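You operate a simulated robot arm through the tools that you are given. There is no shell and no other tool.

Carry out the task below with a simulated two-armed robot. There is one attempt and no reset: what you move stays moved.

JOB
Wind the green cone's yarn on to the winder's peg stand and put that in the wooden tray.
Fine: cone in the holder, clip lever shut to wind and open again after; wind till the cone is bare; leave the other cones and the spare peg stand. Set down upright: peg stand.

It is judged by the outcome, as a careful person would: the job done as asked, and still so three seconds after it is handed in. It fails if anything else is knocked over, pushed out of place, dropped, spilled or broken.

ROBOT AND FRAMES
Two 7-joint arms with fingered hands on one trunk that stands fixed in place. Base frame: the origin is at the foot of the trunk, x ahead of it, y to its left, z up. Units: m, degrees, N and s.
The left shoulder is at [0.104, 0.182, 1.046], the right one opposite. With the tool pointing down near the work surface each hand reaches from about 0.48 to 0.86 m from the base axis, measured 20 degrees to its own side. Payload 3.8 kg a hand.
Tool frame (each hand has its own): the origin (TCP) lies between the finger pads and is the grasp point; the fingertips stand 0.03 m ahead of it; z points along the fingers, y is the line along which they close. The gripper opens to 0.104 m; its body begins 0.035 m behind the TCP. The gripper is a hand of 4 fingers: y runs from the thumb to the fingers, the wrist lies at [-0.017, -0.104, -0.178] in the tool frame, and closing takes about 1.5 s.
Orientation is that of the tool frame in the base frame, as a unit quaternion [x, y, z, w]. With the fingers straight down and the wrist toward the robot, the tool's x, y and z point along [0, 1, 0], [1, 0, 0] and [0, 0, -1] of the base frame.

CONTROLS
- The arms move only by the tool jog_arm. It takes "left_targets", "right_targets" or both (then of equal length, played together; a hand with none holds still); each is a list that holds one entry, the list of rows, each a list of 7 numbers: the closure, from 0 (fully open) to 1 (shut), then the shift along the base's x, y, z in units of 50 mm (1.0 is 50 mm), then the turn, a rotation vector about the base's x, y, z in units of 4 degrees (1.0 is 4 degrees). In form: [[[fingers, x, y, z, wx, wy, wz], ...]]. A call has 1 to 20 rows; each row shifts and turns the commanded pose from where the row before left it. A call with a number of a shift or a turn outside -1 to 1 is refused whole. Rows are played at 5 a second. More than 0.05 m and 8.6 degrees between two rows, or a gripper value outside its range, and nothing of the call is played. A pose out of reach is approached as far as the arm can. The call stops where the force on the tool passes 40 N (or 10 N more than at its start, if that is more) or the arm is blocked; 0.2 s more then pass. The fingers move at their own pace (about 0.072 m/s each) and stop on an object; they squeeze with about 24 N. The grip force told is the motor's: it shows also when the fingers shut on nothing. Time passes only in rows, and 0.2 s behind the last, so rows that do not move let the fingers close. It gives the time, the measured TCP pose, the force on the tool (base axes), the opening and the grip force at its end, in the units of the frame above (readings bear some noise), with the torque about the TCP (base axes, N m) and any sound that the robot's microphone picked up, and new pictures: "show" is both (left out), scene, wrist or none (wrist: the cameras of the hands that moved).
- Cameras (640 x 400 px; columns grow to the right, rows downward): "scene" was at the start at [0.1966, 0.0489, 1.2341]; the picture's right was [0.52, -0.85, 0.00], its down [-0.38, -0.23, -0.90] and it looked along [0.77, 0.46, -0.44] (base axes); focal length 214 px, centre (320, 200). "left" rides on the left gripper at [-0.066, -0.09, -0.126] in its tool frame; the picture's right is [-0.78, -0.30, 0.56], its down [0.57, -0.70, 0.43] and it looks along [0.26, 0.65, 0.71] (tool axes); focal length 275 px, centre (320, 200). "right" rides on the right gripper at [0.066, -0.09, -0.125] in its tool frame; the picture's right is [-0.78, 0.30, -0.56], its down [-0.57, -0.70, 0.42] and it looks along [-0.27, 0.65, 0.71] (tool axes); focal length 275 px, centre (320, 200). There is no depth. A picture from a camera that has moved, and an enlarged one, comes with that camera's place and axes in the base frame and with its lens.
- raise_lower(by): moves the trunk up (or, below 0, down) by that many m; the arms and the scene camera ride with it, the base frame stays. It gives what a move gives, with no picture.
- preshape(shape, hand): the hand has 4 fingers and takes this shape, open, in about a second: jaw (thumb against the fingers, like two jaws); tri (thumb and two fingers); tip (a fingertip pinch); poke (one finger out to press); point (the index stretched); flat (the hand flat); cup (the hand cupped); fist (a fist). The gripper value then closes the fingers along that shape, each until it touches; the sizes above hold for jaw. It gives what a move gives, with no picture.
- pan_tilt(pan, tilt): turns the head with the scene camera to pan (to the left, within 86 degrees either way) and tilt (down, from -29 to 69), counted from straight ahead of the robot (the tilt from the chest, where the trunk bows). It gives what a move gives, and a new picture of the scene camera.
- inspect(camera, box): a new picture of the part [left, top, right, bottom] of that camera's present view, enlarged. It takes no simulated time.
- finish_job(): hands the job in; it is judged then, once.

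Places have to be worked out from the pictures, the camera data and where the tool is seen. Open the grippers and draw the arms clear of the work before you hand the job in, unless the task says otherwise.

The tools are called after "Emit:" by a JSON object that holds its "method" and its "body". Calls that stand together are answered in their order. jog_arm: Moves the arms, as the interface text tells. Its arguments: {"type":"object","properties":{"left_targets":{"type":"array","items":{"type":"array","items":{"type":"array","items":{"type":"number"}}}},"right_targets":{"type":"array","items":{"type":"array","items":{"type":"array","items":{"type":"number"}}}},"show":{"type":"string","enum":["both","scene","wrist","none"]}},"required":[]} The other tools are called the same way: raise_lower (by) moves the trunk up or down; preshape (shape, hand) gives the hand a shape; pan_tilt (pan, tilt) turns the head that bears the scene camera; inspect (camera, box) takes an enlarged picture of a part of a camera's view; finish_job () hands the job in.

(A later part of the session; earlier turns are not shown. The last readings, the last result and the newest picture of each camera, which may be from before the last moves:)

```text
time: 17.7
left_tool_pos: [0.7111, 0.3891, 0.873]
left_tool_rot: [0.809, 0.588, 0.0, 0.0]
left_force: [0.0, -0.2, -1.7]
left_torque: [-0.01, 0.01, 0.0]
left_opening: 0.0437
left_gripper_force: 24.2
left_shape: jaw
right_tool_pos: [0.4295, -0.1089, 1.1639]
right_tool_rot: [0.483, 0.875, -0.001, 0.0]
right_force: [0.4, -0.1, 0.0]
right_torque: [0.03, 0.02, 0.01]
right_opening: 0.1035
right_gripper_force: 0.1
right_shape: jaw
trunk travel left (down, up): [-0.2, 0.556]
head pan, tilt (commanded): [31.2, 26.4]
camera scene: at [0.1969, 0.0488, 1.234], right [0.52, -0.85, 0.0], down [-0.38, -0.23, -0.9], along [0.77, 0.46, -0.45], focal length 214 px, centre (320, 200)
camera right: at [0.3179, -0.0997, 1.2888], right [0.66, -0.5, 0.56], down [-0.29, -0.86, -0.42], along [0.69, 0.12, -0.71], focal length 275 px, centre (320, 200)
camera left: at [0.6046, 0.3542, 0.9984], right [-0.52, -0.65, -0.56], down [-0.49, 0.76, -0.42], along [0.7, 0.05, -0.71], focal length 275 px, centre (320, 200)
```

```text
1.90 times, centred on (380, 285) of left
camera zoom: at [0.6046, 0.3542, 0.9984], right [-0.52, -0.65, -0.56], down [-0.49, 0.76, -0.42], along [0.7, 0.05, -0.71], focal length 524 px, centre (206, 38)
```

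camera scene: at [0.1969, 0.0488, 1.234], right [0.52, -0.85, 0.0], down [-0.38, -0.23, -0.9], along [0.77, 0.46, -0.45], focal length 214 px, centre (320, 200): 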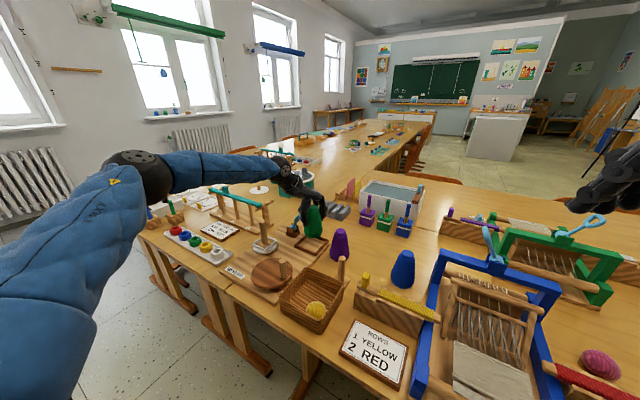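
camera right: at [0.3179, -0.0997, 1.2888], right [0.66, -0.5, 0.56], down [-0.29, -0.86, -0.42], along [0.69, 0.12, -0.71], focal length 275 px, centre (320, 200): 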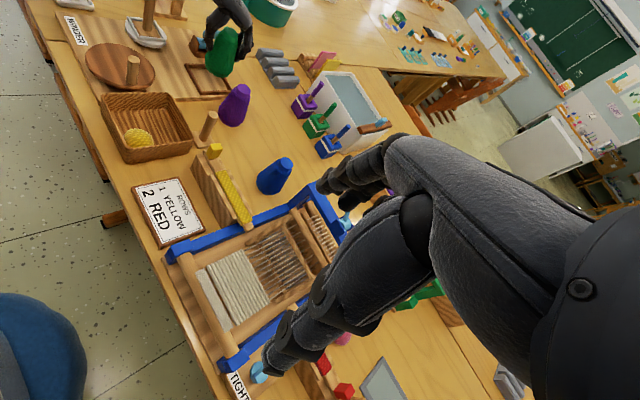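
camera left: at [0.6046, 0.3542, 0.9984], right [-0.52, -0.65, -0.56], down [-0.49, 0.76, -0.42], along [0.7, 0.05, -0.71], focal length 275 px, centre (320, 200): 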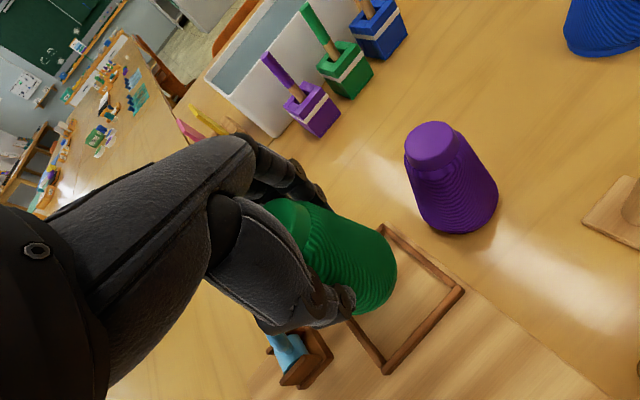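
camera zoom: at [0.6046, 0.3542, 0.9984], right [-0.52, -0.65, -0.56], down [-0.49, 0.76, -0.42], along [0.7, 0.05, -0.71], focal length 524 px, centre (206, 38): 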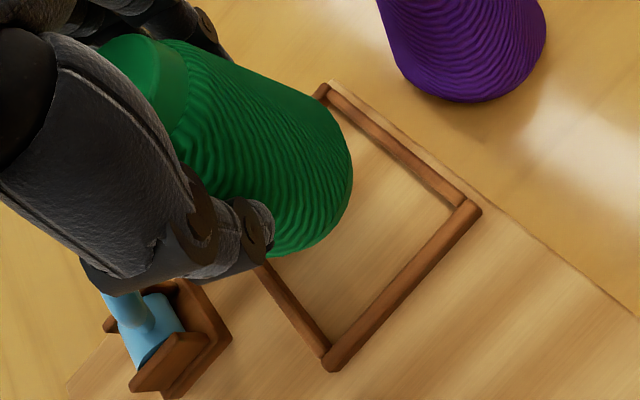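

I take tighter zooms of the cone base against the holder from the scene and right cameras to measure the remaining offset.

Emit:
{"method": "inspect", "body": {"camera": "scene", "box": [298, 215, 338, 240]}}

Emit:
{"method": "inspect", "body": {"camera": "scene", "box": [300, 230, 340, 255]}}

Emit:
{"method": "inspect", "body": {"camera": "right", "box": [170, 20, 270, 110]}}

```text
16.00 times, centred on (318, 228) of scene
camera zoom: at [0.1969, 0.0488, 1.234], right [0.52, -0.85, 0.0], down [-0.38, -0.23, -0.9], along [0.77, 0.46, -0.45], focal length 3432 px, centre (352, -240)
```

zoom: 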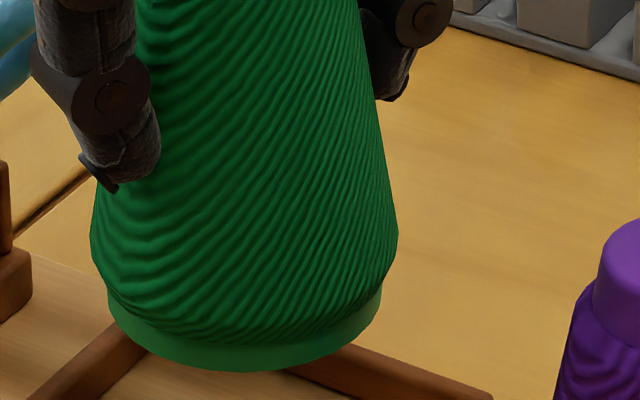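

```text
16.00 times, centred on (320, 242) of scene
camera zoom: at [0.1969, 0.0488, 1.234], right [0.52, -0.85, 0.0], down [-0.38, -0.23, -0.9], along [0.77, 0.46, -0.45], focal length 3432 px, centre (320, -480)
```

zoom: 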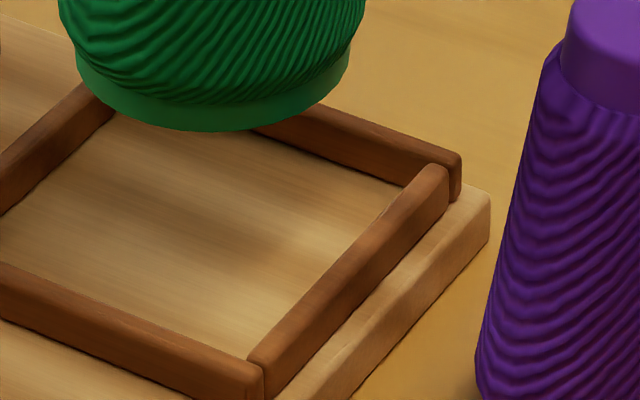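

```text
4.44 times, centred on (220, 65) of right
camera zoom: at [0.3179, -0.0997, 1.2888], right [0.66, -0.5, 0.56], down [-0.29, -0.86, -0.42], along [0.69, 0.12, -0.71], focal length 1224 px, centre (764, 800)
```

zoom: 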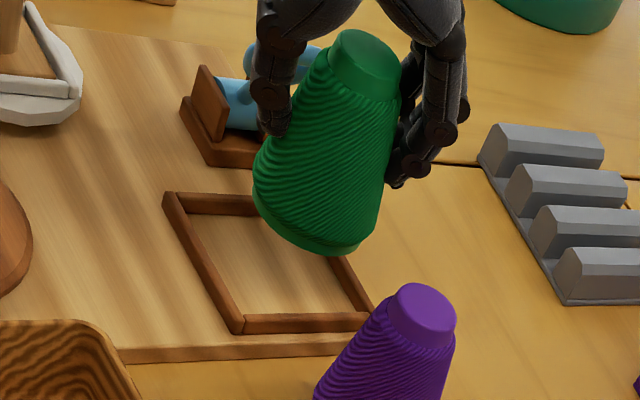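

Both wrist cameras put the holder centre at about [0.703,0.387], so the cone must shift about −8 mm in x and +1 mm in y. I do that, lower ~15 mm, and re-check.

Emit:
{"method": "jog_arm", "body": {"left_targets": [[[1, -0.16, 0.02, 0, 0, 0, 0], [1, 0, 0, -0.3, 0, 0, 0], [1, 0, 0, 0, 0, 0, 0], [1, 0, 0, 0, 0, 0, 0]]], "show": "none"}}

Emit:
{"method": "inspect", "body": {"camera": "scene", "box": [292, 215, 340, 255]}}

Emit:
{"method": "inspect", "body": {"camera": "right", "box": [180, 40, 260, 100]}}

Emit:
{"method": "inspect", "body": {"camera": "left", "box": [300, 200, 480, 390]}}

```text
time: 18.7
left_tool_pos: [0.7025, 0.3908, 0.8577]
left_tool_rot: [0.808, 0.589, -0.001, 0.001]
left_force: [0.3, -0.5, -1.6]
left_torque: [-0.01, -0.01, -0.03]
left_opening: 0.0439
left_gripper_force: 24.0
left_shape: jaw
right_tool_pos: [0.4292, -0.1078, 1.1637]
right_tool_rot: [0.484, 0.875, -0.001, 0.0]
right_force: [-0.3, 0.3, 0.8]
right_torque: [0.03, -0.03, 0.0]
right_opening: 0.1037
right_gripper_force: 0.1
right_shape: jaw
trunk travel left (down, up): [-0.2, 0.556]
head pan, tilt (commanded): [31.2, 26.4]
```

```text
10.00 times, centred on (316, 235) of scene
camera zoom: at [0.197, 0.0489, 1.234], right [0.52, -0.85, 0.0], down [-0.38, -0.23, -0.9], along [0.77, 0.46, -0.45], focal length 2145 px, centre (360, -150)
```

zoom: 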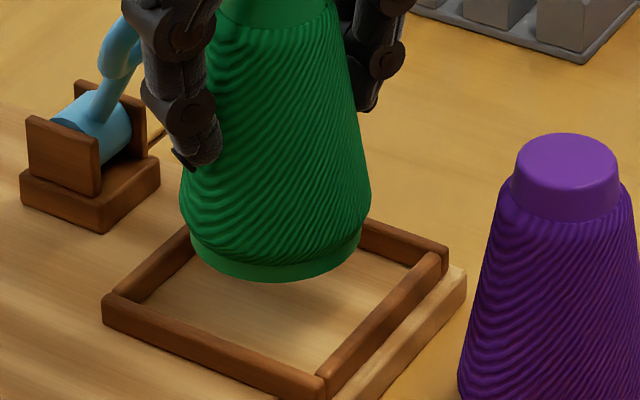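

```text
6.67 times, centred on (220, 70) of right
camera zoom: at [0.3181, -0.0995, 1.2887], right [0.66, -0.5, 0.56], down [-0.29, -0.86, -0.42], along [0.69, 0.12, -0.71], focal length 1835 px, centre (987, 1067)
```

zoom: 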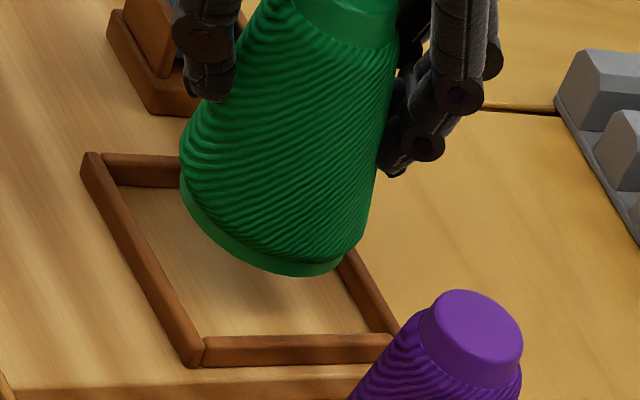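

```text
2.11 times, centred on (390, 295) of left
camera zoom: at [0.5959, 0.3561, 0.9824], right [-0.52, -0.65, -0.56], down [-0.49, 0.76, -0.43], along [0.7, 0.05, -0.71], focal length 580 px, centre (173, 0)
```

zoom: 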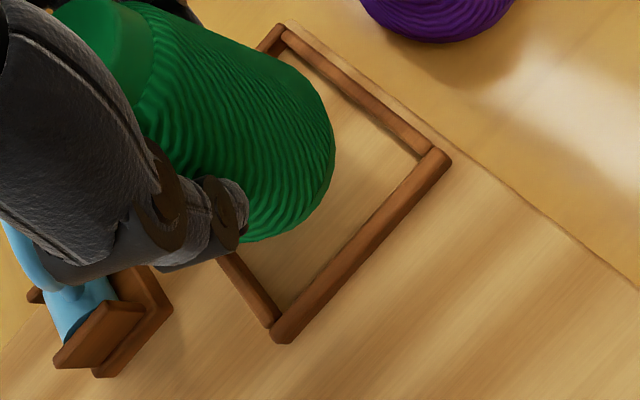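

Scene alignment is now within a millimetre. I lower so that the base just enters the rim, and check.

Emit:
{"method": "jog_arm", "body": {"left_targets": [[[1, 0, 0, -0.2, 0, 0, 0], [1, 0, 0, -0.15, 0, 0, 0], [1, 0, 0, 0, 0, 0, 0], [1, 0, 0, 0, 0, 0, 0]]], "show": "none"}}

Emit:
{"method": "inspect", "body": {"camera": "scene", "box": [292, 215, 340, 255]}}

Emit:
{"method": "inspect", "body": {"camera": "right", "box": [180, 40, 260, 100]}}

Emit:
{"method": "inspect", "body": {"camera": "left", "box": [300, 200, 480, 390]}}

```text
time: 19.7
left_tool_pos: [0.7025, 0.3909, 0.8397]
left_tool_rot: [0.809, 0.588, 0.0, 0.001]
left_force: [0.3, -0.6, -1.2]
left_torque: [0.0, 0.02, 0.0]
left_opening: 0.0442
left_gripper_force: 23.9
left_shape: jaw
right_tool_pos: [0.4289, -0.1085, 1.1643]
right_tool_rot: [0.484, 0.875, -0.001, -0.001]
right_force: [-0.2, 0.0, -0.4]
right_torque: [-0.02, 0.01, -0.01]
right_opening: 0.1034
right_gripper_force: 0.1
right_shape: jaw
trunk travel left (down, up): [-0.2, 0.556]
head pan, tilt (commanded): [31.2, 26.4]
```

```text
10.00 times, centred on (316, 235) of scene
camera zoom: at [0.1968, 0.0489, 1.2341], right [0.52, -0.85, 0.0], down [-0.38, -0.23, -0.9], along [0.77, 0.46, -0.45], focal length 2145 px, centre (360, -150)
```

zoom: 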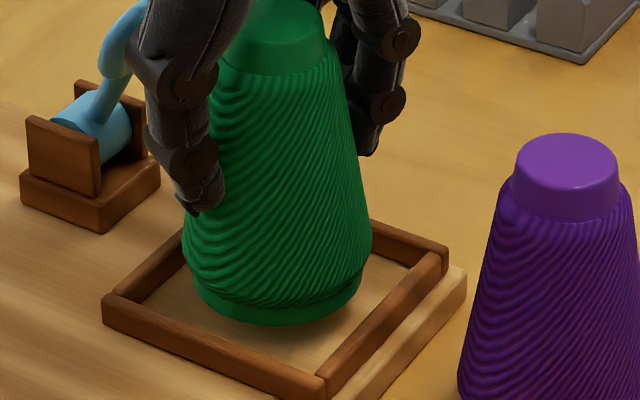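

```text
6.67 times, centred on (220, 70) of right
camera zoom: at [0.318, -0.0995, 1.2888], right [0.66, -0.5, 0.56], down [-0.29, -0.86, -0.42], along [0.69, 0.12, -0.71], focal length 1835 px, centre (987, 1067)
```

zoom: 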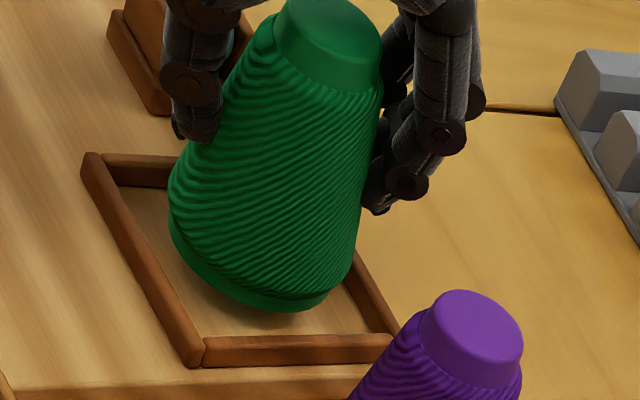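

```text
2.11 times, centred on (390, 295) of left
camera zoom: at [0.5956, 0.3555, 0.9648], right [-0.52, -0.65, -0.56], down [-0.49, 0.76, -0.43], along [0.7, 0.05, -0.71], focal length 580 px, centre (173, 0)
```

zoom: 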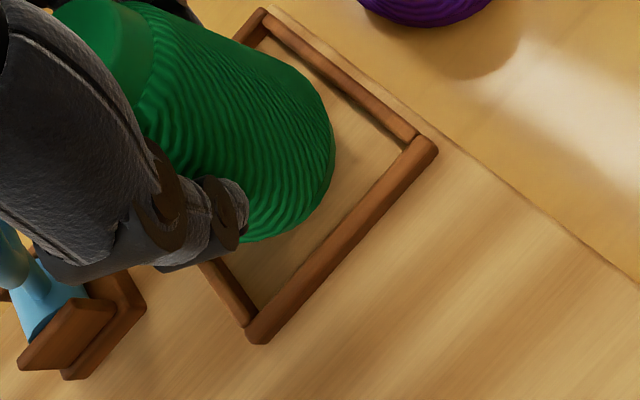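

The base is within the rim. I continue down in small steps until contact is felt.

Emit:
{"method": "jog_arm", "body": {"left_targets": [[[1, 0, 0, -0.06, 0, 0, 0], [1, 0, 0, -0.06, 0, 0, 0], [1, 0, 0, -0.06, 0, 0, 0], [1, 0, 0, 0, 0, 0, 0]]], "show": "none"}}

Emit:
{"method": "inspect", "body": {"camera": "scene", "box": [292, 215, 340, 255]}}

Emit:
{"method": "inspect", "body": {"camera": "right", "box": [180, 40, 260, 100]}}

```text
time: 20.7
left_tool_pos: [0.7014, 0.3897, 0.83]
left_tool_rot: [0.808, 0.589, 0.0, 0.001]
left_force: [0.2, -0.2, -1.6]
left_torque: [0.02, -0.04, 0.01]
left_opening: 0.044
left_gripper_force: 23.5
left_shape: jaw
right_tool_pos: [0.4295, -0.1083, 1.1649]
right_tool_rot: [0.484, 0.875, 0.0, 0.0]
right_force: [1.2, -0.4, 0.4]
right_torque: [0.0, -0.03, -0.01]
right_opening: 0.1039
right_gripper_force: 0.1
right_shape: jaw
trunk travel left (down, up): [-0.2, 0.556]
head pan, tilt (commanded): [31.2, 26.4]
```

```text
10.00 times, centred on (316, 235) of scene
camera zoom: at [0.1968, 0.0489, 1.2341], right [0.52, -0.85, 0.0], down [-0.38, -0.23, -0.9], along [0.77, 0.46, -0.45], focal length 2145 px, centre (360, -150)
```

zoom: 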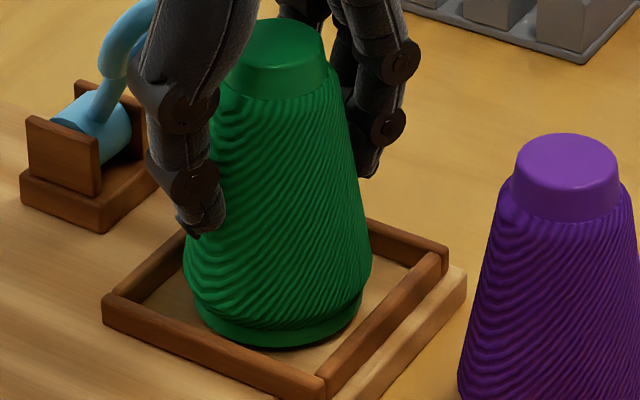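

```text
6.67 times, centred on (220, 70) of right
camera zoom: at [0.318, -0.0995, 1.2888], right [0.66, -0.5, 0.56], down [-0.29, -0.86, -0.42], along [0.69, 0.12, -0.71], focal length 1835 px, centre (987, 1067)
```

zoom: 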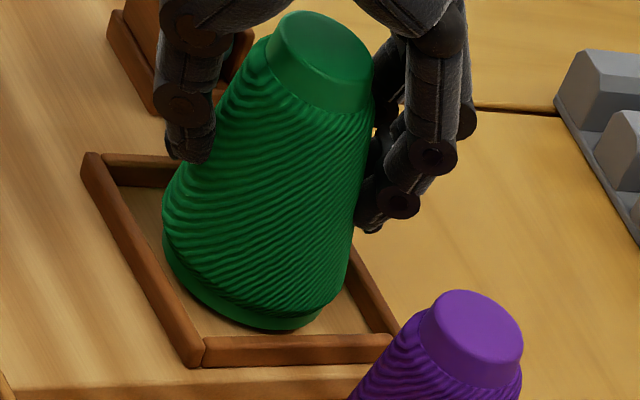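

Well centred in the holder; not quite touching yet. I go down a few more millimetres.

Emit:
{"method": "jog_arm", "body": {"left_targets": [[[1, 0, 0, -0.05, 0, 0, 0], [1, 0, 0, -0.05, 0, 0, 0], [1, 0, 0, 0, 0, 0, 0]]], "show": "none"}}

Emit:
{"method": "inspect", "body": {"camera": "scene", "box": [292, 215, 340, 255]}}

```text
time: 21.5
left_tool_pos: [0.7013, 0.3903, 0.8264]
left_tool_rot: [0.809, 0.588, 0.001, -0.001]
left_force: [0.3, 0.3, -0.5]
left_torque: [-0.01, 0.01, 0.01]
left_opening: 0.044
left_gripper_force: 24.4
left_shape: jaw
right_tool_pos: [0.4289, -0.1088, 1.1634]
right_tool_rot: [0.484, 0.875, -0.001, 0.0]
right_force: [0.2, -0.7, -1.5]
right_torque: [-0.01, 0.0, 0.02]
right_opening: 0.1036
right_gripper_force: 0.1
right_shape: jaw
trunk travel left (down, up): [-0.2, 0.556]
head pan, tilt (commanded): [31.2, 26.4]
```

```text
10.00 times, centred on (316, 235) of scene
camera zoom: at [0.1967, 0.0489, 1.2341], right [0.52, -0.85, 0.0], down [-0.38, -0.23, -0.9], along [0.77, 0.46, -0.45], focal length 2145 px, centre (360, -150)
```

zoom: 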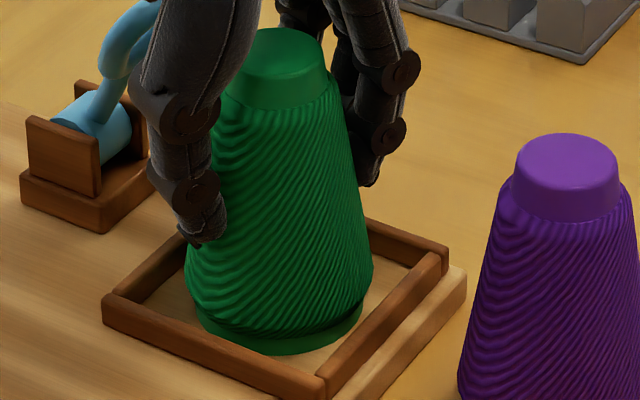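

Force is starting to shift (about −0.5 N from −1.6), suggesting contact is near. A further 3 mm.

Emit:
{"method": "jog_arm", "body": {"left_targets": [[[1, 0, 0, -0.04, 0, 0, 0], [1, 0, 0, -0.03, 0, 0, 0], [1, 0, 0, 0, 0, 0, 0]]], "show": "none"}}

Emit:
{"method": "inspect", "body": {"camera": "scene", "box": [292, 215, 340, 255]}}

```text
time: 22.3
left_tool_pos: [0.7021, 0.39, 0.8251]
left_tool_rot: [0.808, 0.589, 0.001, 0.002]
left_force: [0.1, 1.0, 11.4]
left_torque: [0.0, 0.02, 0.05]
left_opening: 0.0438
left_gripper_force: 24.0
left_shape: jaw
right_tool_pos: [0.4277, -0.109, 1.1648]
right_tool_rot: [0.484, 0.875, -0.001, 0.0]
right_force: [-0.2, -0.2, 0.4]
right_torque: [0.01, 0.0, -0.02]
right_opening: 0.1037
right_gripper_force: 0.0
right_shape: jaw
trunk travel left (down, up): [-0.2, 0.556]
head pan, tilt (commanded): [31.2, 26.4]
```

```text
10.00 times, centred on (316, 235) of scene
camera zoom: at [0.1955, 0.0484, 1.2345], right [0.52, -0.85, 0.0], down [-0.38, -0.23, -0.9], along [0.77, 0.47, -0.44], focal length 2145 px, centre (360, -150)
```

zoom: 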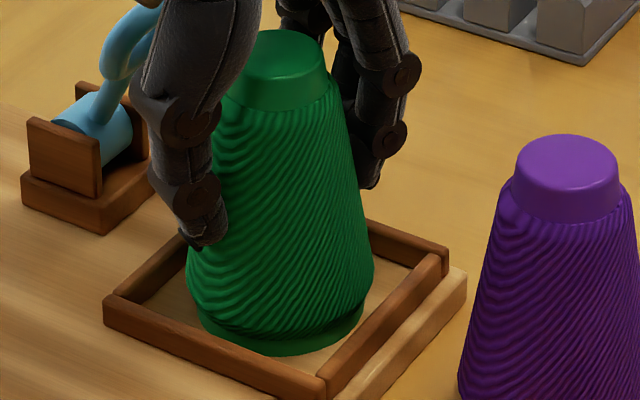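

Contact (≈13 N): the cone is seated in the holder. I ease off 1 mm, open the fingers, and lift straight up.

Emit:
{"method": "jog_arm", "body": {"left_targets": [[[1, 0, 0, 0.02, 0, 0, 0], [0.45, 0, 0, 0, 0, 0, 0], [0.3, 0, 0, 0, 0, 0, 0], [0.2, 0, 0, 0, 0, 0, 0], [0.2, 0, 0, 0, 0, 0, 0], [0.2, 0, 0, 0.2, 0, 0, 0], [0.2, 0, 0, 0.4, 0, 0, 0], [0.2, 0, 0, 0.6, 0, 0, 0], [0.2, 0, 0, 0.6, 0, 0, 0], [0.2, 0, 0, 0.6, 0, 0, 0], [0.2, 0, 0, 0, 0, 0, 0]]]}}

Emit:
{"method": "inspect", "body": {"camera": "scene", "box": [270, 190, 350, 255]}}

Emit:
{"method": "inspect", "body": {"camera": "left", "box": [260, 160, 500, 390]}}

```text
time: 24.7
left_tool_pos: [0.7031, 0.3898, 0.9422]
left_tool_rot: [0.808, 0.589, 0.0, 0.0]
left_force: [-0.8, -0.8, 0.2]
left_torque: [0.02, 0.0, 0.01]
left_opening: 0.0829
left_gripper_force: 0.1
left_shape: jaw
right_tool_pos: [0.4288, -0.1086, 1.1636]
right_tool_rot: [0.484, 0.875, 0.0, 0.0]
right_force: [-0.5, 0.4, 0.5]
right_torque: [0.02, 0.0, -0.02]
right_opening: 0.1035
right_gripper_force: 0.0
right_shape: jaw
trunk travel left (down, up): [-0.2, 0.556]
head pan, tilt (commanded): [31.2, 26.4]
camera scene: at [0.1969, 0.049, 1.234], right [0.52, -0.85, 0.0], down [-0.38, -0.23, -0.9], along [0.77, 0.46, -0.45], focal length 214 px, centre (320, 200)
camera left: at [0.5966, 0.3543, 1.0682], right [-0.52, -0.65, -0.56], down [-0.49, 0.76, -0.42], along [0.7, 0.05, -0.71], focal length 275 px, centre (320, 200)
```

scene: 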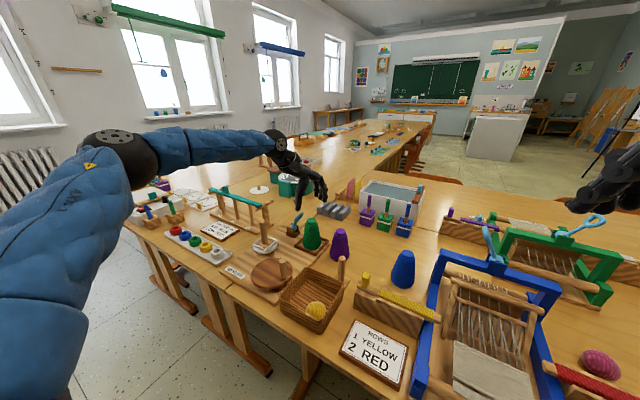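
left: 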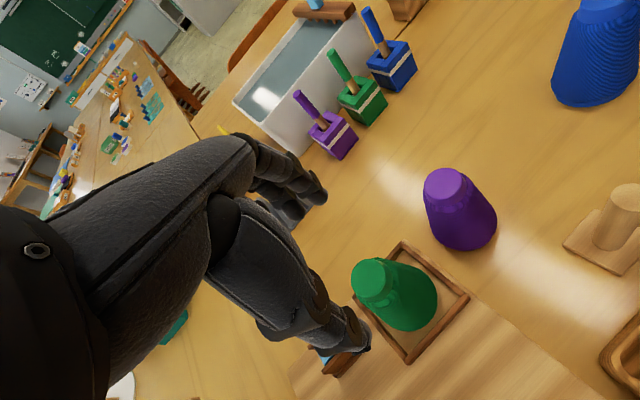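

```text
6.15 times, centred on (310, 222) of scene
camera zoom: at [0.1969, 0.049, 1.234], right [0.52, -0.85, 0.0], down [-0.38, -0.23, -0.9], along [0.77, 0.46, -0.45], focal length 1320 px, centre (382, 62)
```

zoom: 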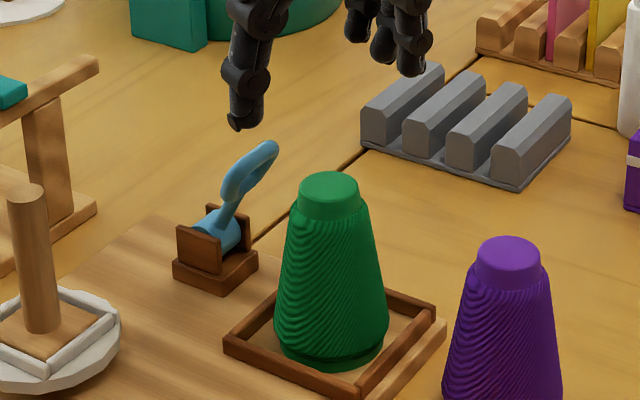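

```text
1.74 times, centred on (380, 275) of left
camera zoom: at [0.5966, 0.3543, 1.0682], right [-0.52, -0.65, -0.56], down [-0.49, 0.76, -0.42], along [0.7, 0.05, -0.71], focal length 479 px, centre (216, 70)
```

zoom: 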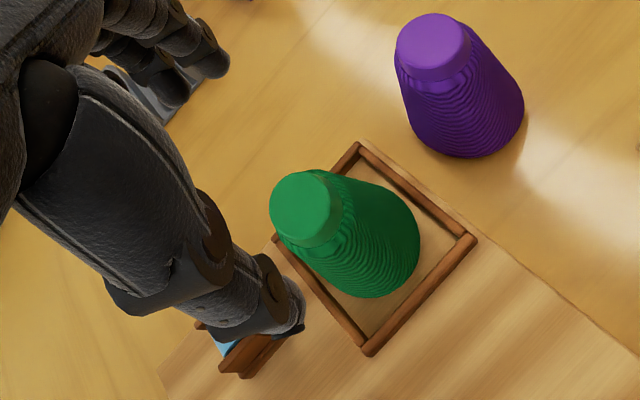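

The green cone stands in the holder. Next the clip lever: I move above it, turning the hand back to yaw 0 so the fingers close along the hinge (x) axis, and look closer.

Emit:
{"method": "jog_arm", "body": {"left_targets": [[[0.2, 0.1, 0.3, 0.1, 0, 0, 0.9], [0.2, 0.1, 0.3, 0, 0, 0, 0.9], [0.2, 0.1, 0.3, 0, 0, 0, 0.9], [0.2, 0.1, 0.3, 0, 0, 0, 0.9], [0.2, 0.1, 0.14, 0, 0, 0, 0.9], [0.2, 0, 0, 0, 0, 0, 0]]]}}

Emit:
{"method": "inspect", "body": {"camera": "left", "box": [260, 180, 460, 340]}}

Emit:
{"method": "inspect", "body": {"camera": "scene", "box": [270, 195, 330, 235]}}

Emit:
{"method": "inspect", "body": {"camera": "right", "box": [170, 10, 250, 60]}}

```text
time: 26.1
left_tool_pos: [0.7279, 0.4563, 0.9485]
left_tool_rot: [0.706, 0.709, 0.0, 0.0]
left_force: [0.7, -1.1, -0.6]
left_torque: [0.01, 0.02, 0.04]
left_opening: 0.083
left_gripper_force: 0.0
left_shape: jaw
right_tool_pos: [0.4291, -0.1076, 1.1631]
right_tool_rot: [0.484, 0.875, -0.001, 0.0]
right_force: [0.8, 0.0, -0.4]
right_torque: [-0.02, 0.02, 0.0]
right_opening: 0.1038
right_gripper_force: 0.0
right_shape: jaw
trunk travel left (down, up): [-0.2, 0.556]
head pan, tilt (commanded): [31.2, 26.4]
camera scene: at [0.1967, 0.0488, 1.2341], right [0.52, -0.85, 0.0], down [-0.38, -0.23, -0.9], along [0.77, 0.46, -0.44], focal length 214 px, centre (320, 200)
camera left: at [0.6368, 0.3906, 1.0742], right [-0.29, -0.78, -0.56], down [-0.7, 0.57, -0.43], along [0.65, 0.27, -0.71], focal length 275 px, centre (320, 200)
```

scene: 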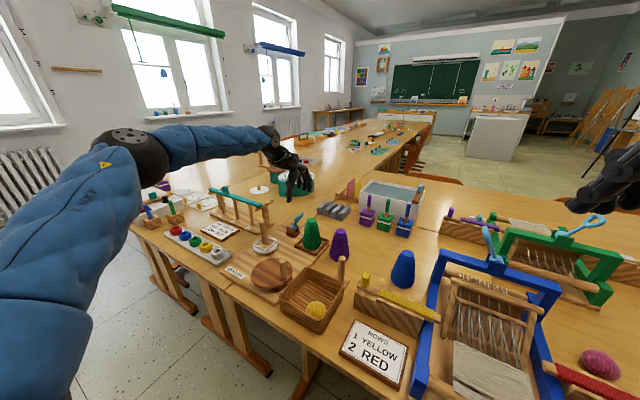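
left: 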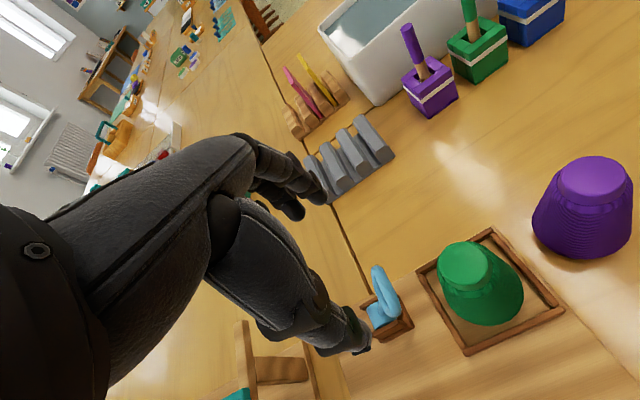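

```text
2.50 times, centred on (360, 260) of left
camera zoom: at [0.6368, 0.3906, 1.0742], right [-0.29, -0.78, -0.56], down [-0.7, 0.57, -0.43], along [0.65, 0.27, -0.71], focal length 688 px, centre (220, 50)
```

zoom: 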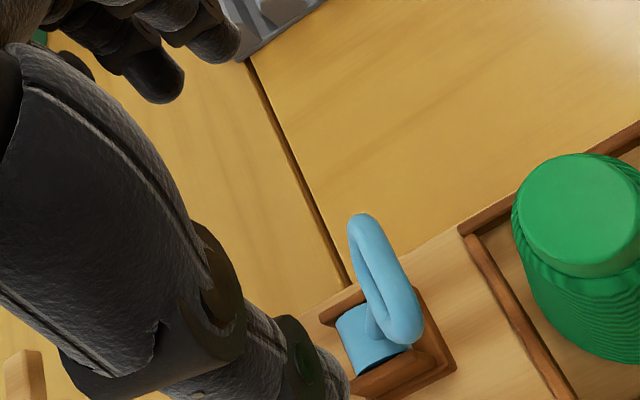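

```text
10.00 times, centred on (300, 215) of scene
camera zoom: at [0.1967, 0.0488, 1.2341], right [0.52, -0.85, 0.0], down [-0.38, -0.23, -0.9], along [0.77, 0.46, -0.44], focal length 2145 px, centre (520, 50)
```

zoom: 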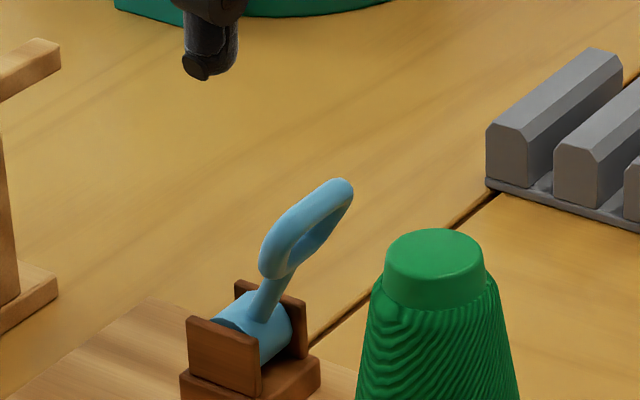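

```text
8.00 times, centred on (210, 35) of right
camera zoom: at [0.3178, -0.0996, 1.2888], right [0.66, -0.5, 0.56], down [-0.29, -0.86, -0.42], along [0.69, 0.12, -0.71], focal length 2202 px, centre (1200, 1520)
```

zoom: 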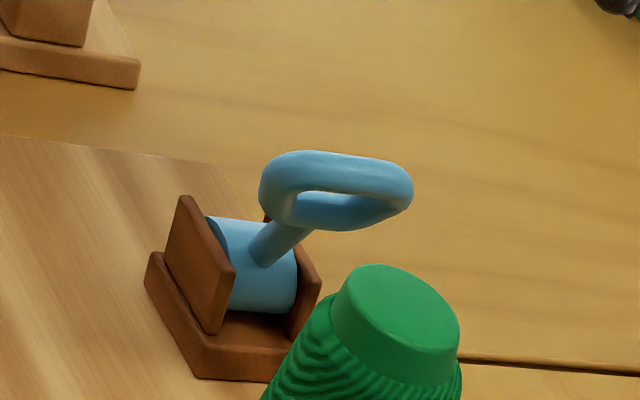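

The lever has a loop handle (≈52 mm wide along x), centre ≈[0.718,0.450,0.842], pivot ≈[0.72,0.48,0.785], leaning ~28° toward −y. I lower the open jaw around the loop's two ends.

Emit:
{"method": "jog_arm", "body": {"left_targets": [[[0.2, -0.19, -0.12, 0, 0, 0, 0], [0.2, 0, 0, -0.6, 0, 0, 0], [0.2, 0, 0, -0.6, 0, 0, 0], [0.2, 0, 0, -0.5, 0, 0, 0], [0.2, 0, 0, 0, 0, 0, 0]]]}}

Emit:
{"method": "inspect", "body": {"camera": "scene", "box": [270, 190, 330, 235]}}

Emit:
{"method": "inspect", "body": {"camera": "right", "box": [170, 0, 250, 60]}}

Emit:
{"method": "inspect", "body": {"camera": "left", "box": [260, 180, 460, 360]}}

```text
time: 27.3
left_tool_pos: [0.7188, 0.4496, 0.8631]
left_tool_rot: [0.706, 0.708, 0.0, -0.001]
left_force: [-0.6, -0.5, -0.3]
left_torque: [0.01, 0.04, 0.01]
left_opening: 0.0827
left_gripper_force: 0.1
left_shape: jaw
right_tool_pos: [0.4285, -0.1088, 1.1644]
right_tool_rot: [0.484, 0.875, -0.001, 0.0]
right_force: [0.2, 0.7, 0.3]
right_torque: [0.03, -0.01, -0.02]
right_opening: 0.1038
right_gripper_force: 0.1
right_shape: jaw
trunk travel left (down, up): [-0.2, 0.556]
head pan, tilt (commanded): [31.2, 26.4]
camera scene: at [0.1965, 0.0487, 1.2342], right [0.52, -0.85, 0.0], down [-0.38, -0.23, -0.9], along [0.77, 0.46, -0.44], focal length 214 px, centre (320, 200)
camera left: at [0.6279, 0.3837, 0.989], right [-0.29, -0.78, -0.56], down [-0.7, 0.57, -0.43], along [0.65, 0.27, -0.71], focal length 275 px, centre (320, 200)
```

scene: 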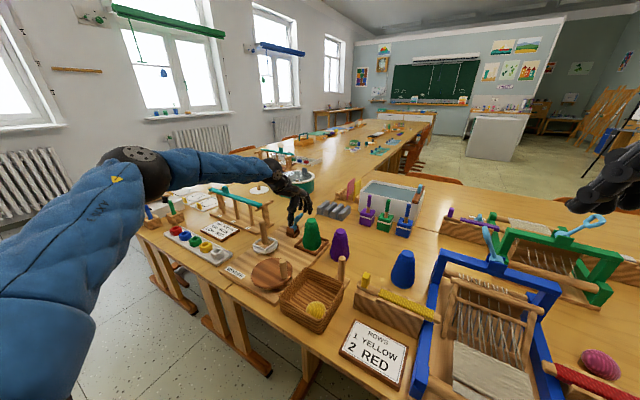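
left: 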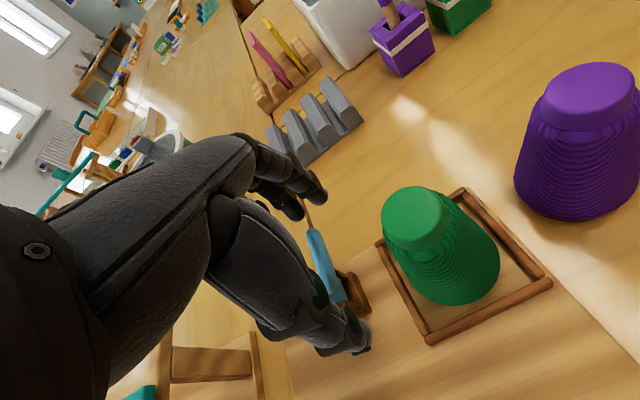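

```text
8.89 times, centred on (300, 212) of scene
camera zoom: at [0.1965, 0.0487, 1.2342], right [0.52, -0.85, 0.0], down [-0.38, -0.23, -0.9], along [0.77, 0.46, -0.44], focal length 1906 px, centre (498, 89)
```

zoom: 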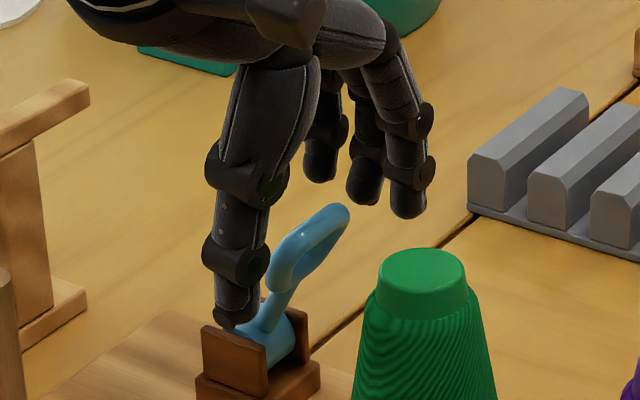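

```text
6.67 times, centred on (210, 30) of right
camera zoom: at [0.3176, -0.0997, 1.2889], right [0.66, -0.5, 0.56], down [-0.29, -0.86, -0.42], along [0.69, 0.12, -0.71], focal length 1835 px, centre (1053, 1333)
```

zoom: 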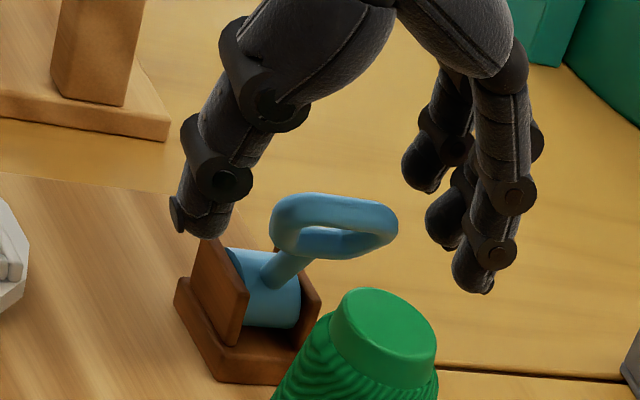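

```text
2.22 times, centred on (360, 270) of left
camera zoom: at [0.6279, 0.3837, 0.989], right [-0.29, -0.78, -0.56], down [-0.7, 0.57, -0.43], along [0.65, 0.27, -0.71], focal length 612 px, centre (231, 44)
```

zoom: 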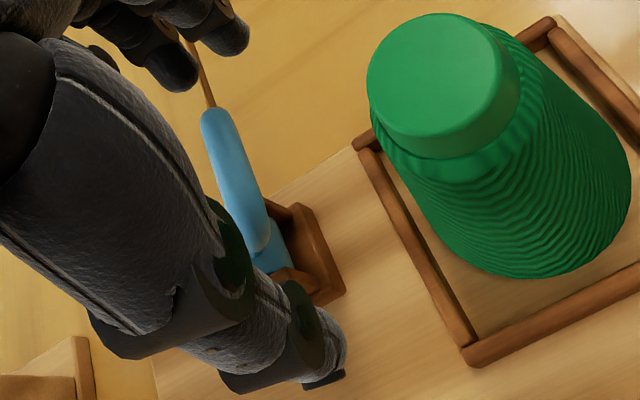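

The thumb and three fingers straddle the loop. I lower 10 mm more and close on it gently.

Emit:
{"method": "jog_arm", "body": {"left_targets": [[[0.2, 0, 0, -0.2, 0, 0, 0], [0.3, 0, 0, 0, 0, 0, 0], [0.4, 0, 0, 0, 0, 0, 0], [0.5, 0, 0, 0, 0, 0, 0], [0.6, 0, 0, 0, 0, 0, 0], [0.6, 0, 0, 0, 0, 0, 0]]], "show": "none"}}

Emit:
{"method": "inspect", "body": {"camera": "scene", "box": [270, 190, 330, 235]}}

Emit:
{"method": "inspect", "body": {"camera": "right", "box": [170, 0, 250, 60]}}

```text
time: 28.7
left_tool_pos: [0.7185, 0.4493, 0.8529]
left_tool_rot: [0.706, 0.708, -0.001, 0.0]
left_force: [0.0, 0.5, -0.4]
left_torque: [0.01, 0.01, -0.01]
left_opening: 0.0419
left_gripper_force: 0.1
left_shape: jaw
right_tool_pos: [0.4294, -0.1083, 1.1627]
right_tool_rot: [0.484, 0.875, -0.001, 0.0]
right_force: [-0.4, 0.2, 0.1]
right_torque: [0.03, -0.03, -0.01]
right_opening: 0.1036
right_gripper_force: 0.1
right_shape: jaw
trunk travel left (down, up): [-0.2, 0.556]
head pan, tilt (commanded): [31.2, 26.4]
```

```text
8.89 times, centred on (300, 212) of scene
camera zoom: at [0.1967, 0.0488, 1.2341], right [0.52, -0.85, 0.0], down [-0.38, -0.23, -0.9], along [0.77, 0.46, -0.44], focal length 1906 px, centre (498, 89)
```

zoom: 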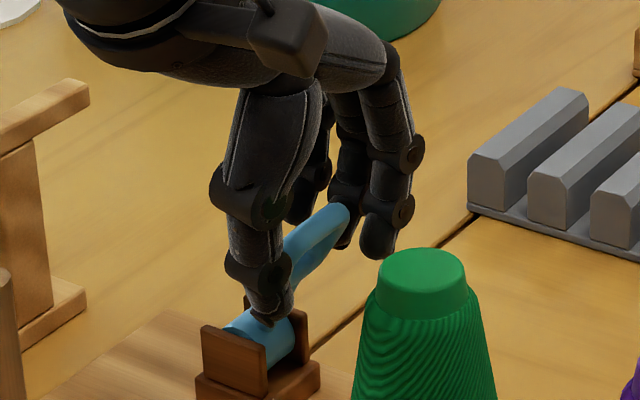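

```text
6.67 times, centred on (210, 30) of right
camera zoom: at [0.3178, -0.0996, 1.2888], right [0.66, -0.5, 0.56], down [-0.29, -0.86, -0.42], along [0.69, 0.12, -0.71], focal length 1835 px, centre (1053, 1333)
```

zoom: 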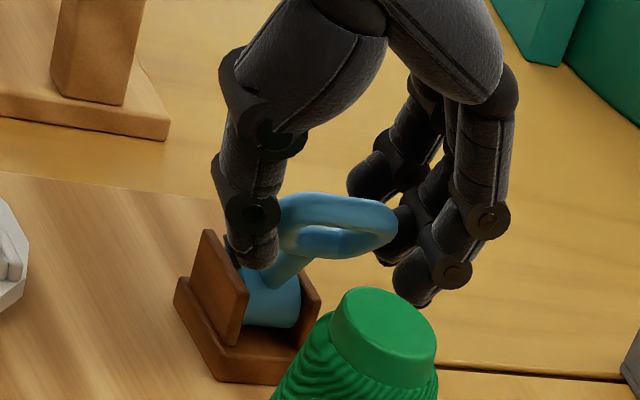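

Nearly touching at 42 mm opening. I close fully so the fingers stop on the loop.

Emit:
{"method": "jog_arm", "body": {"left_targets": [[[0.7, 0, 0, 0, 0, 0, 0], [0.8, 0, 0, 0, 0, 0, 0], [0.9, 0, 0, 0, 0, 0, 0], [0.9, 0, 0, 0, 0, 0, 0], [0.9, 0, 0, 0, 0, 0, 0]]], "show": "none"}}

Emit:
{"method": "inspect", "body": {"camera": "scene", "box": [270, 190, 330, 235]}}

Emit:
{"method": "inspect", "body": {"camera": "right", "box": [170, 0, 250, 60]}}

```text
time: 29.9
left_tool_pos: [0.718, 0.4516, 0.8526]
left_tool_rot: [0.707, 0.707, 0.0, -0.001]
left_force: [-5.8, 1.7, -3.5]
left_torque: [0.04, -0.08, -0.03]
left_opening: 0.0264
left_gripper_force: 24.3
left_shape: jaw
right_tool_pos: [0.4284, -0.1081, 1.1639]
right_tool_rot: [0.484, 0.875, -0.001, -0.001]
right_force: [0.8, 0.7, 0.5]
right_torque: [0.0, -0.01, -0.03]
right_opening: 0.1036
right_gripper_force: 0.1
right_shape: jaw
trunk travel left (down, up): [-0.2, 0.556]
head pan, tilt (commanded): [31.2, 26.4]
```

```text
8.89 times, centred on (300, 212) of scene
camera zoom: at [0.1964, 0.0492, 1.2341], right [0.52, -0.85, 0.0], down [-0.38, -0.23, -0.9], along [0.77, 0.46, -0.44], focal length 1906 px, centre (498, 89)
```

zoom: 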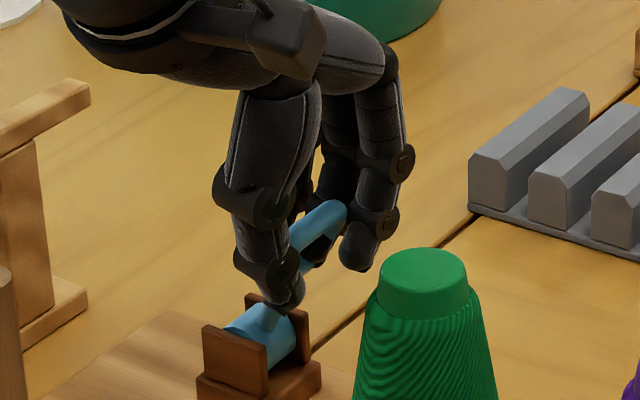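

```text
6.67 times, centred on (210, 30) of right
camera zoom: at [0.3176, -0.0991, 1.2889], right [0.66, -0.5, 0.56], down [-0.29, -0.86, -0.42], along [0.69, 0.12, -0.71], focal length 1835 px, centre (1053, 1333)
```

zoom: 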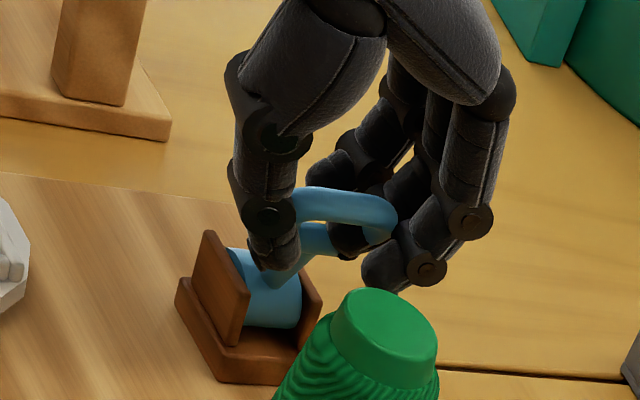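

The loop is held. I try swinging it toward +y along its arc by ~10 mm and watch the force.

Emit:
{"method": "jog_arm", "body": {"left_targets": [[[0.9, 0, 0.1, 0.04, 0, 0, 0], [0.9, 0, 0.1, 0.03, 0, 0, 0], [0.9, 0, 0, 0, 0, 0, 0]]], "show": "none"}}

Emit:
{"method": "inspect", "body": {"camera": "right", "box": [170, 0, 250, 60]}}

```text
time: 30.7
left_tool_pos: [0.7164, 0.4606, 0.8562]
left_tool_rot: [0.707, 0.708, 0.0, 0.001]
left_force: [-5.7, 0.0, -4.1]
left_torque: [-0.07, 0.04, -0.09]
left_opening: 0.0264
left_gripper_force: 23.9
left_shape: jaw
right_tool_pos: [0.4291, -0.1089, 1.1646]
right_tool_rot: [0.484, 0.875, 0.0, 0.0]
right_force: [-0.7, 0.3, -0.1]
right_torque: [-0.02, -0.01, 0.03]
right_opening: 0.1035
right_gripper_force: 0.0
right_shape: jaw
trunk travel left (down, up): [-0.2, 0.556]
head pan, tilt (commanded): [31.2, 26.4]
```

```text
6.67 times, centred on (210, 30) of right
camera zoom: at [0.3176, -0.0993, 1.2889], right [0.66, -0.5, 0.56], down [-0.29, -0.86, -0.42], along [0.69, 0.12, -0.71], focal length 1835 px, centre (1053, 1333)
```

zoom: 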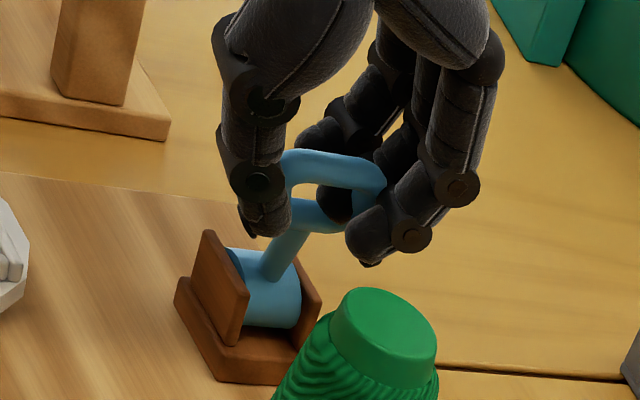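

It swings freely toward +y. I continue along the arc past vertical and watch for a stop or a click.

Emit:
{"method": "jog_arm", "body": {"left_targets": [[[0.9, 0, 0.2, 0.04, 0, 0, 0], [0.9, 0, 0.2, 0.0, 0, 0, 0], [0.9, 0, 0.2, -0.04, 0, 0, 0], [0.9, 0, 0.2, -0.07, 0, 0, 0], [0.9, 0, 0, 0, 0, 0, 0]]], "show": "none"}}

Emit:
{"method": "inspect", "body": {"camera": "right", "box": [160, 0, 240, 60]}}

Emit:
{"method": "inspect", "body": {"camera": "scene", "box": [260, 190, 330, 235]}}

```text
time: 31.9
left_tool_pos: [0.7162, 0.5004, 0.8544]
left_tool_rot: [0.707, 0.707, 0.0, 0.002]
left_force: [-7.2, -3.9, 0.4]
left_torque: [-0.27, -0.01, 0.1]
left_opening: 0.0252
left_gripper_force: 24.4
left_shape: jaw
right_tool_pos: [0.4276, -0.1089, 1.165]
right_tool_rot: [0.483, 0.875, 0.001, -0.001]
right_force: [-0.3, -0.9, 0.1]
right_torque: [-0.04, 0.0, 0.0]
right_opening: 0.1037
right_gripper_force: 0.0
right_shape: jaw
trunk travel left (down, up): [-0.2, 0.556]
head pan, tilt (commanded): [31.2, 26.4]
```

```text
6.67 times, centred on (200, 30) of right
camera zoom: at [0.3169, -0.1, 1.2891], right [0.66, -0.5, 0.56], down [-0.29, -0.86, -0.42], along [0.69, 0.12, -0.71], focal length 1835 px, centre (1120, 1333)
```

zoom: 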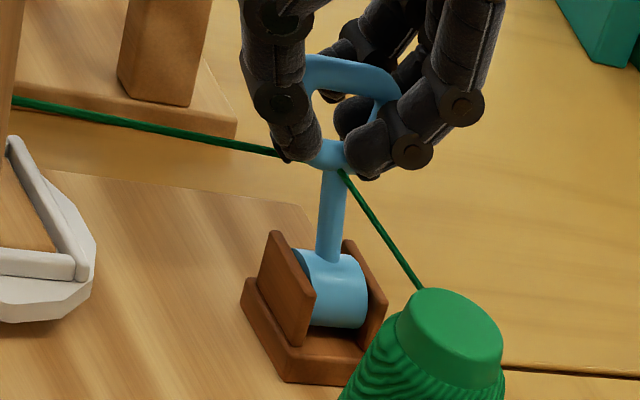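

```text
8.89 times, centred on (295, 212) of scene
camera zoom: at [0.1958, 0.0484, 1.2343], right [0.52, -0.85, 0.0], down [-0.38, -0.23, -0.9], along [0.77, 0.46, -0.44], focal length 1906 px, centre (542, 89)
```

zoom: 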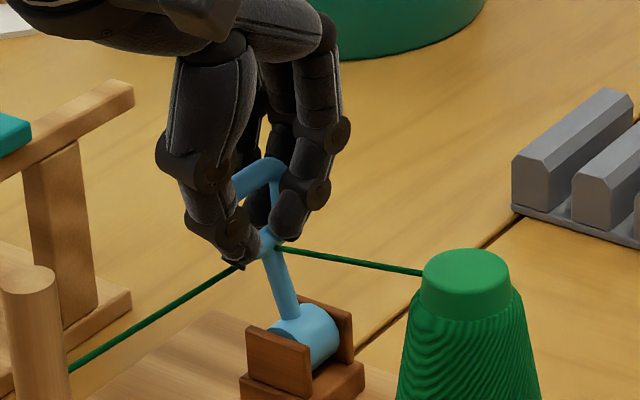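

The yarn now runs cone–clip–peg, so the clip has engaged. I push a bit further toward the stop to be sure it is fully shut.

Emit:
{"method": "jog_arm", "body": {"left_targets": [[[0.9, 0, 0.1, -0.05, 0, 0, 0], [0.9, 0, 0.1, -0.06, 0, 0, 0], [0.9, 0, 0, 0, 0, 0, 0]]], "show": "none"}}

Emit:
{"method": "inspect", "body": {"camera": "right", "box": [160, 0, 240, 60]}}

Emit:
{"method": "inspect", "body": {"camera": "scene", "box": [240, 190, 330, 250]}}

```text
time: 32.7
left_tool_pos: [0.7173, 0.5103, 0.8501]
left_tool_rot: [0.706, 0.708, 0.001, 0.002]
left_force: [1.9, -3.0, 5.6]
left_torque: [-0.14, -0.06, 0.28]
left_opening: 0.0235
left_gripper_force: 24.0
left_shape: jaw
right_tool_pos: [0.4288, -0.1082, 1.1642]
right_tool_rot: [0.484, 0.875, -0.001, 0.0]
right_force: [0.4, -0.2, 0.0]
right_torque: [-0.01, -0.02, 0.03]
right_opening: 0.1036
right_gripper_force: 0.0
right_shape: jaw
trunk travel left (down, up): [-0.2, 0.556]
head pan, tilt (commanded): [31.2, 26.4]
```

```text
6.67 times, centred on (200, 30) of right
camera zoom: at [0.3174, -0.1004, 1.289], right [0.66, -0.5, 0.56], down [-0.29, -0.86, -0.42], along [0.69, 0.12, -0.71], focal length 1835 px, centre (1120, 1333)
```

zoom: 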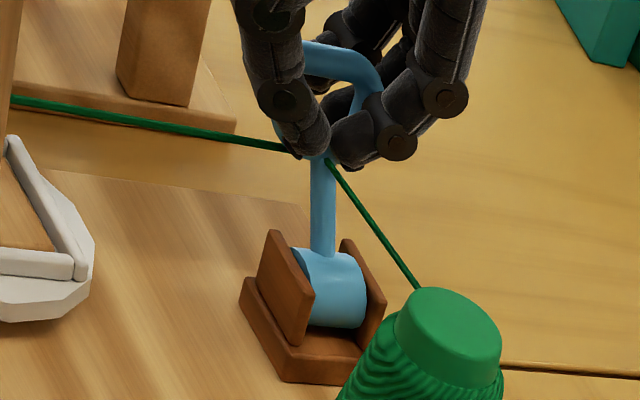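

```text
6.67 times, centred on (285, 220) of scene
camera zoom: at [0.1963, 0.048, 1.2343], right [0.52, -0.85, 0.0], down [-0.38, -0.23, -0.9], along [0.77, 0.46, -0.44], focal length 1430 px, centre (553, 67)
```

zoom: 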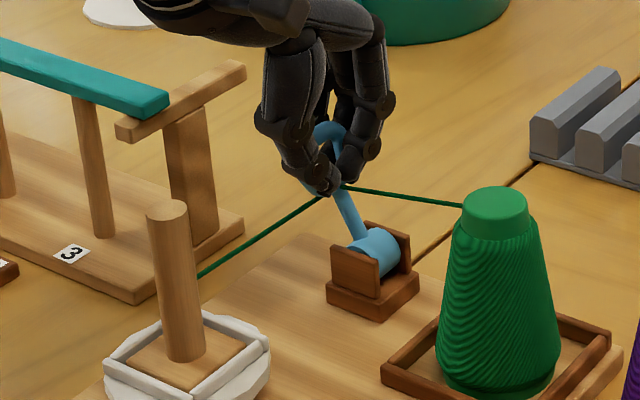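

Low resistance so far; the lever leans ~25° to +y. I continue along the arc until it meets its stop.

Emit:
{"method": "jog_arm", "body": {"left_targets": [[[0.9, 0, 0.1, -0.06, 0, 0, 0], [0.9, 0, 0.1, -0.07, 0, 0, 0], [0.9, 0, 0.1, -0.08, 0, 0, 0], [0.9, 0, 0, 0, 0, 0, 0]]], "show": "none"}}

Emit:
{"method": "inspect", "body": {"camera": "right", "box": [160, 0, 240, 60]}}

Emit:
{"method": "inspect", "body": {"camera": "scene", "box": [240, 190, 330, 250]}}

```text
time: 33.5
left_tool_pos: [0.7196, 0.5125, 0.8478]
left_tool_rot: [0.71, 0.704, -0.002, 0.012]
left_force: [-10.3, -17.1, 14.8]
left_torque: [-0.29, 0.27, 0.14]
left_opening: 0.0227
left_gripper_force: 23.8
left_shape: jaw
right_tool_pos: [0.4254, -0.1089, 1.1646]
right_tool_rot: [0.483, 0.875, 0.001, 0.0]
right_force: [-1.6, 0.3, 0.6]
right_torque: [-0.05, -0.01, 0.0]
right_opening: 0.1035
right_gripper_force: 0.0
right_shape: jaw
trunk travel left (down, up): [-0.2, 0.556]
head pan, tilt (commanded): [31.2, 26.4]
stopped in row 4 (left hand): the force on the tool passed its limit at 42 N (the readings are from after the stop); the commanded pose is now the measured one
```

```text
6.67 times, centred on (200, 30) of right
camera zoom: at [0.3148, -0.1006, 1.2894], right [0.66, -0.5, 0.56], down [-0.29, -0.86, -0.43], along [0.69, 0.12, -0.71], focal length 1835 px, centre (1120, 1333)
```

zoom: 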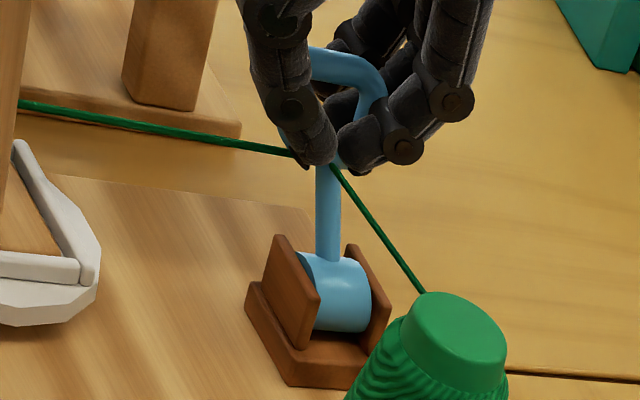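

```text
6.67 times, centred on (285, 220) of scene
camera zoom: at [0.1939, 0.0476, 1.2347], right [0.52, -0.85, 0.0], down [-0.38, -0.23, -0.9], along [0.77, 0.47, -0.44], focal length 1430 px, centre (553, 67)
```

zoom: 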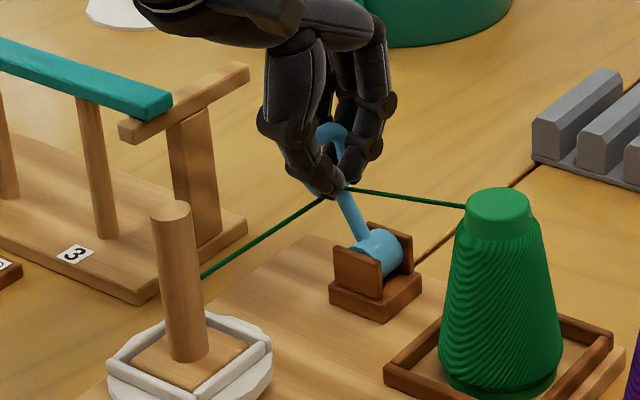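

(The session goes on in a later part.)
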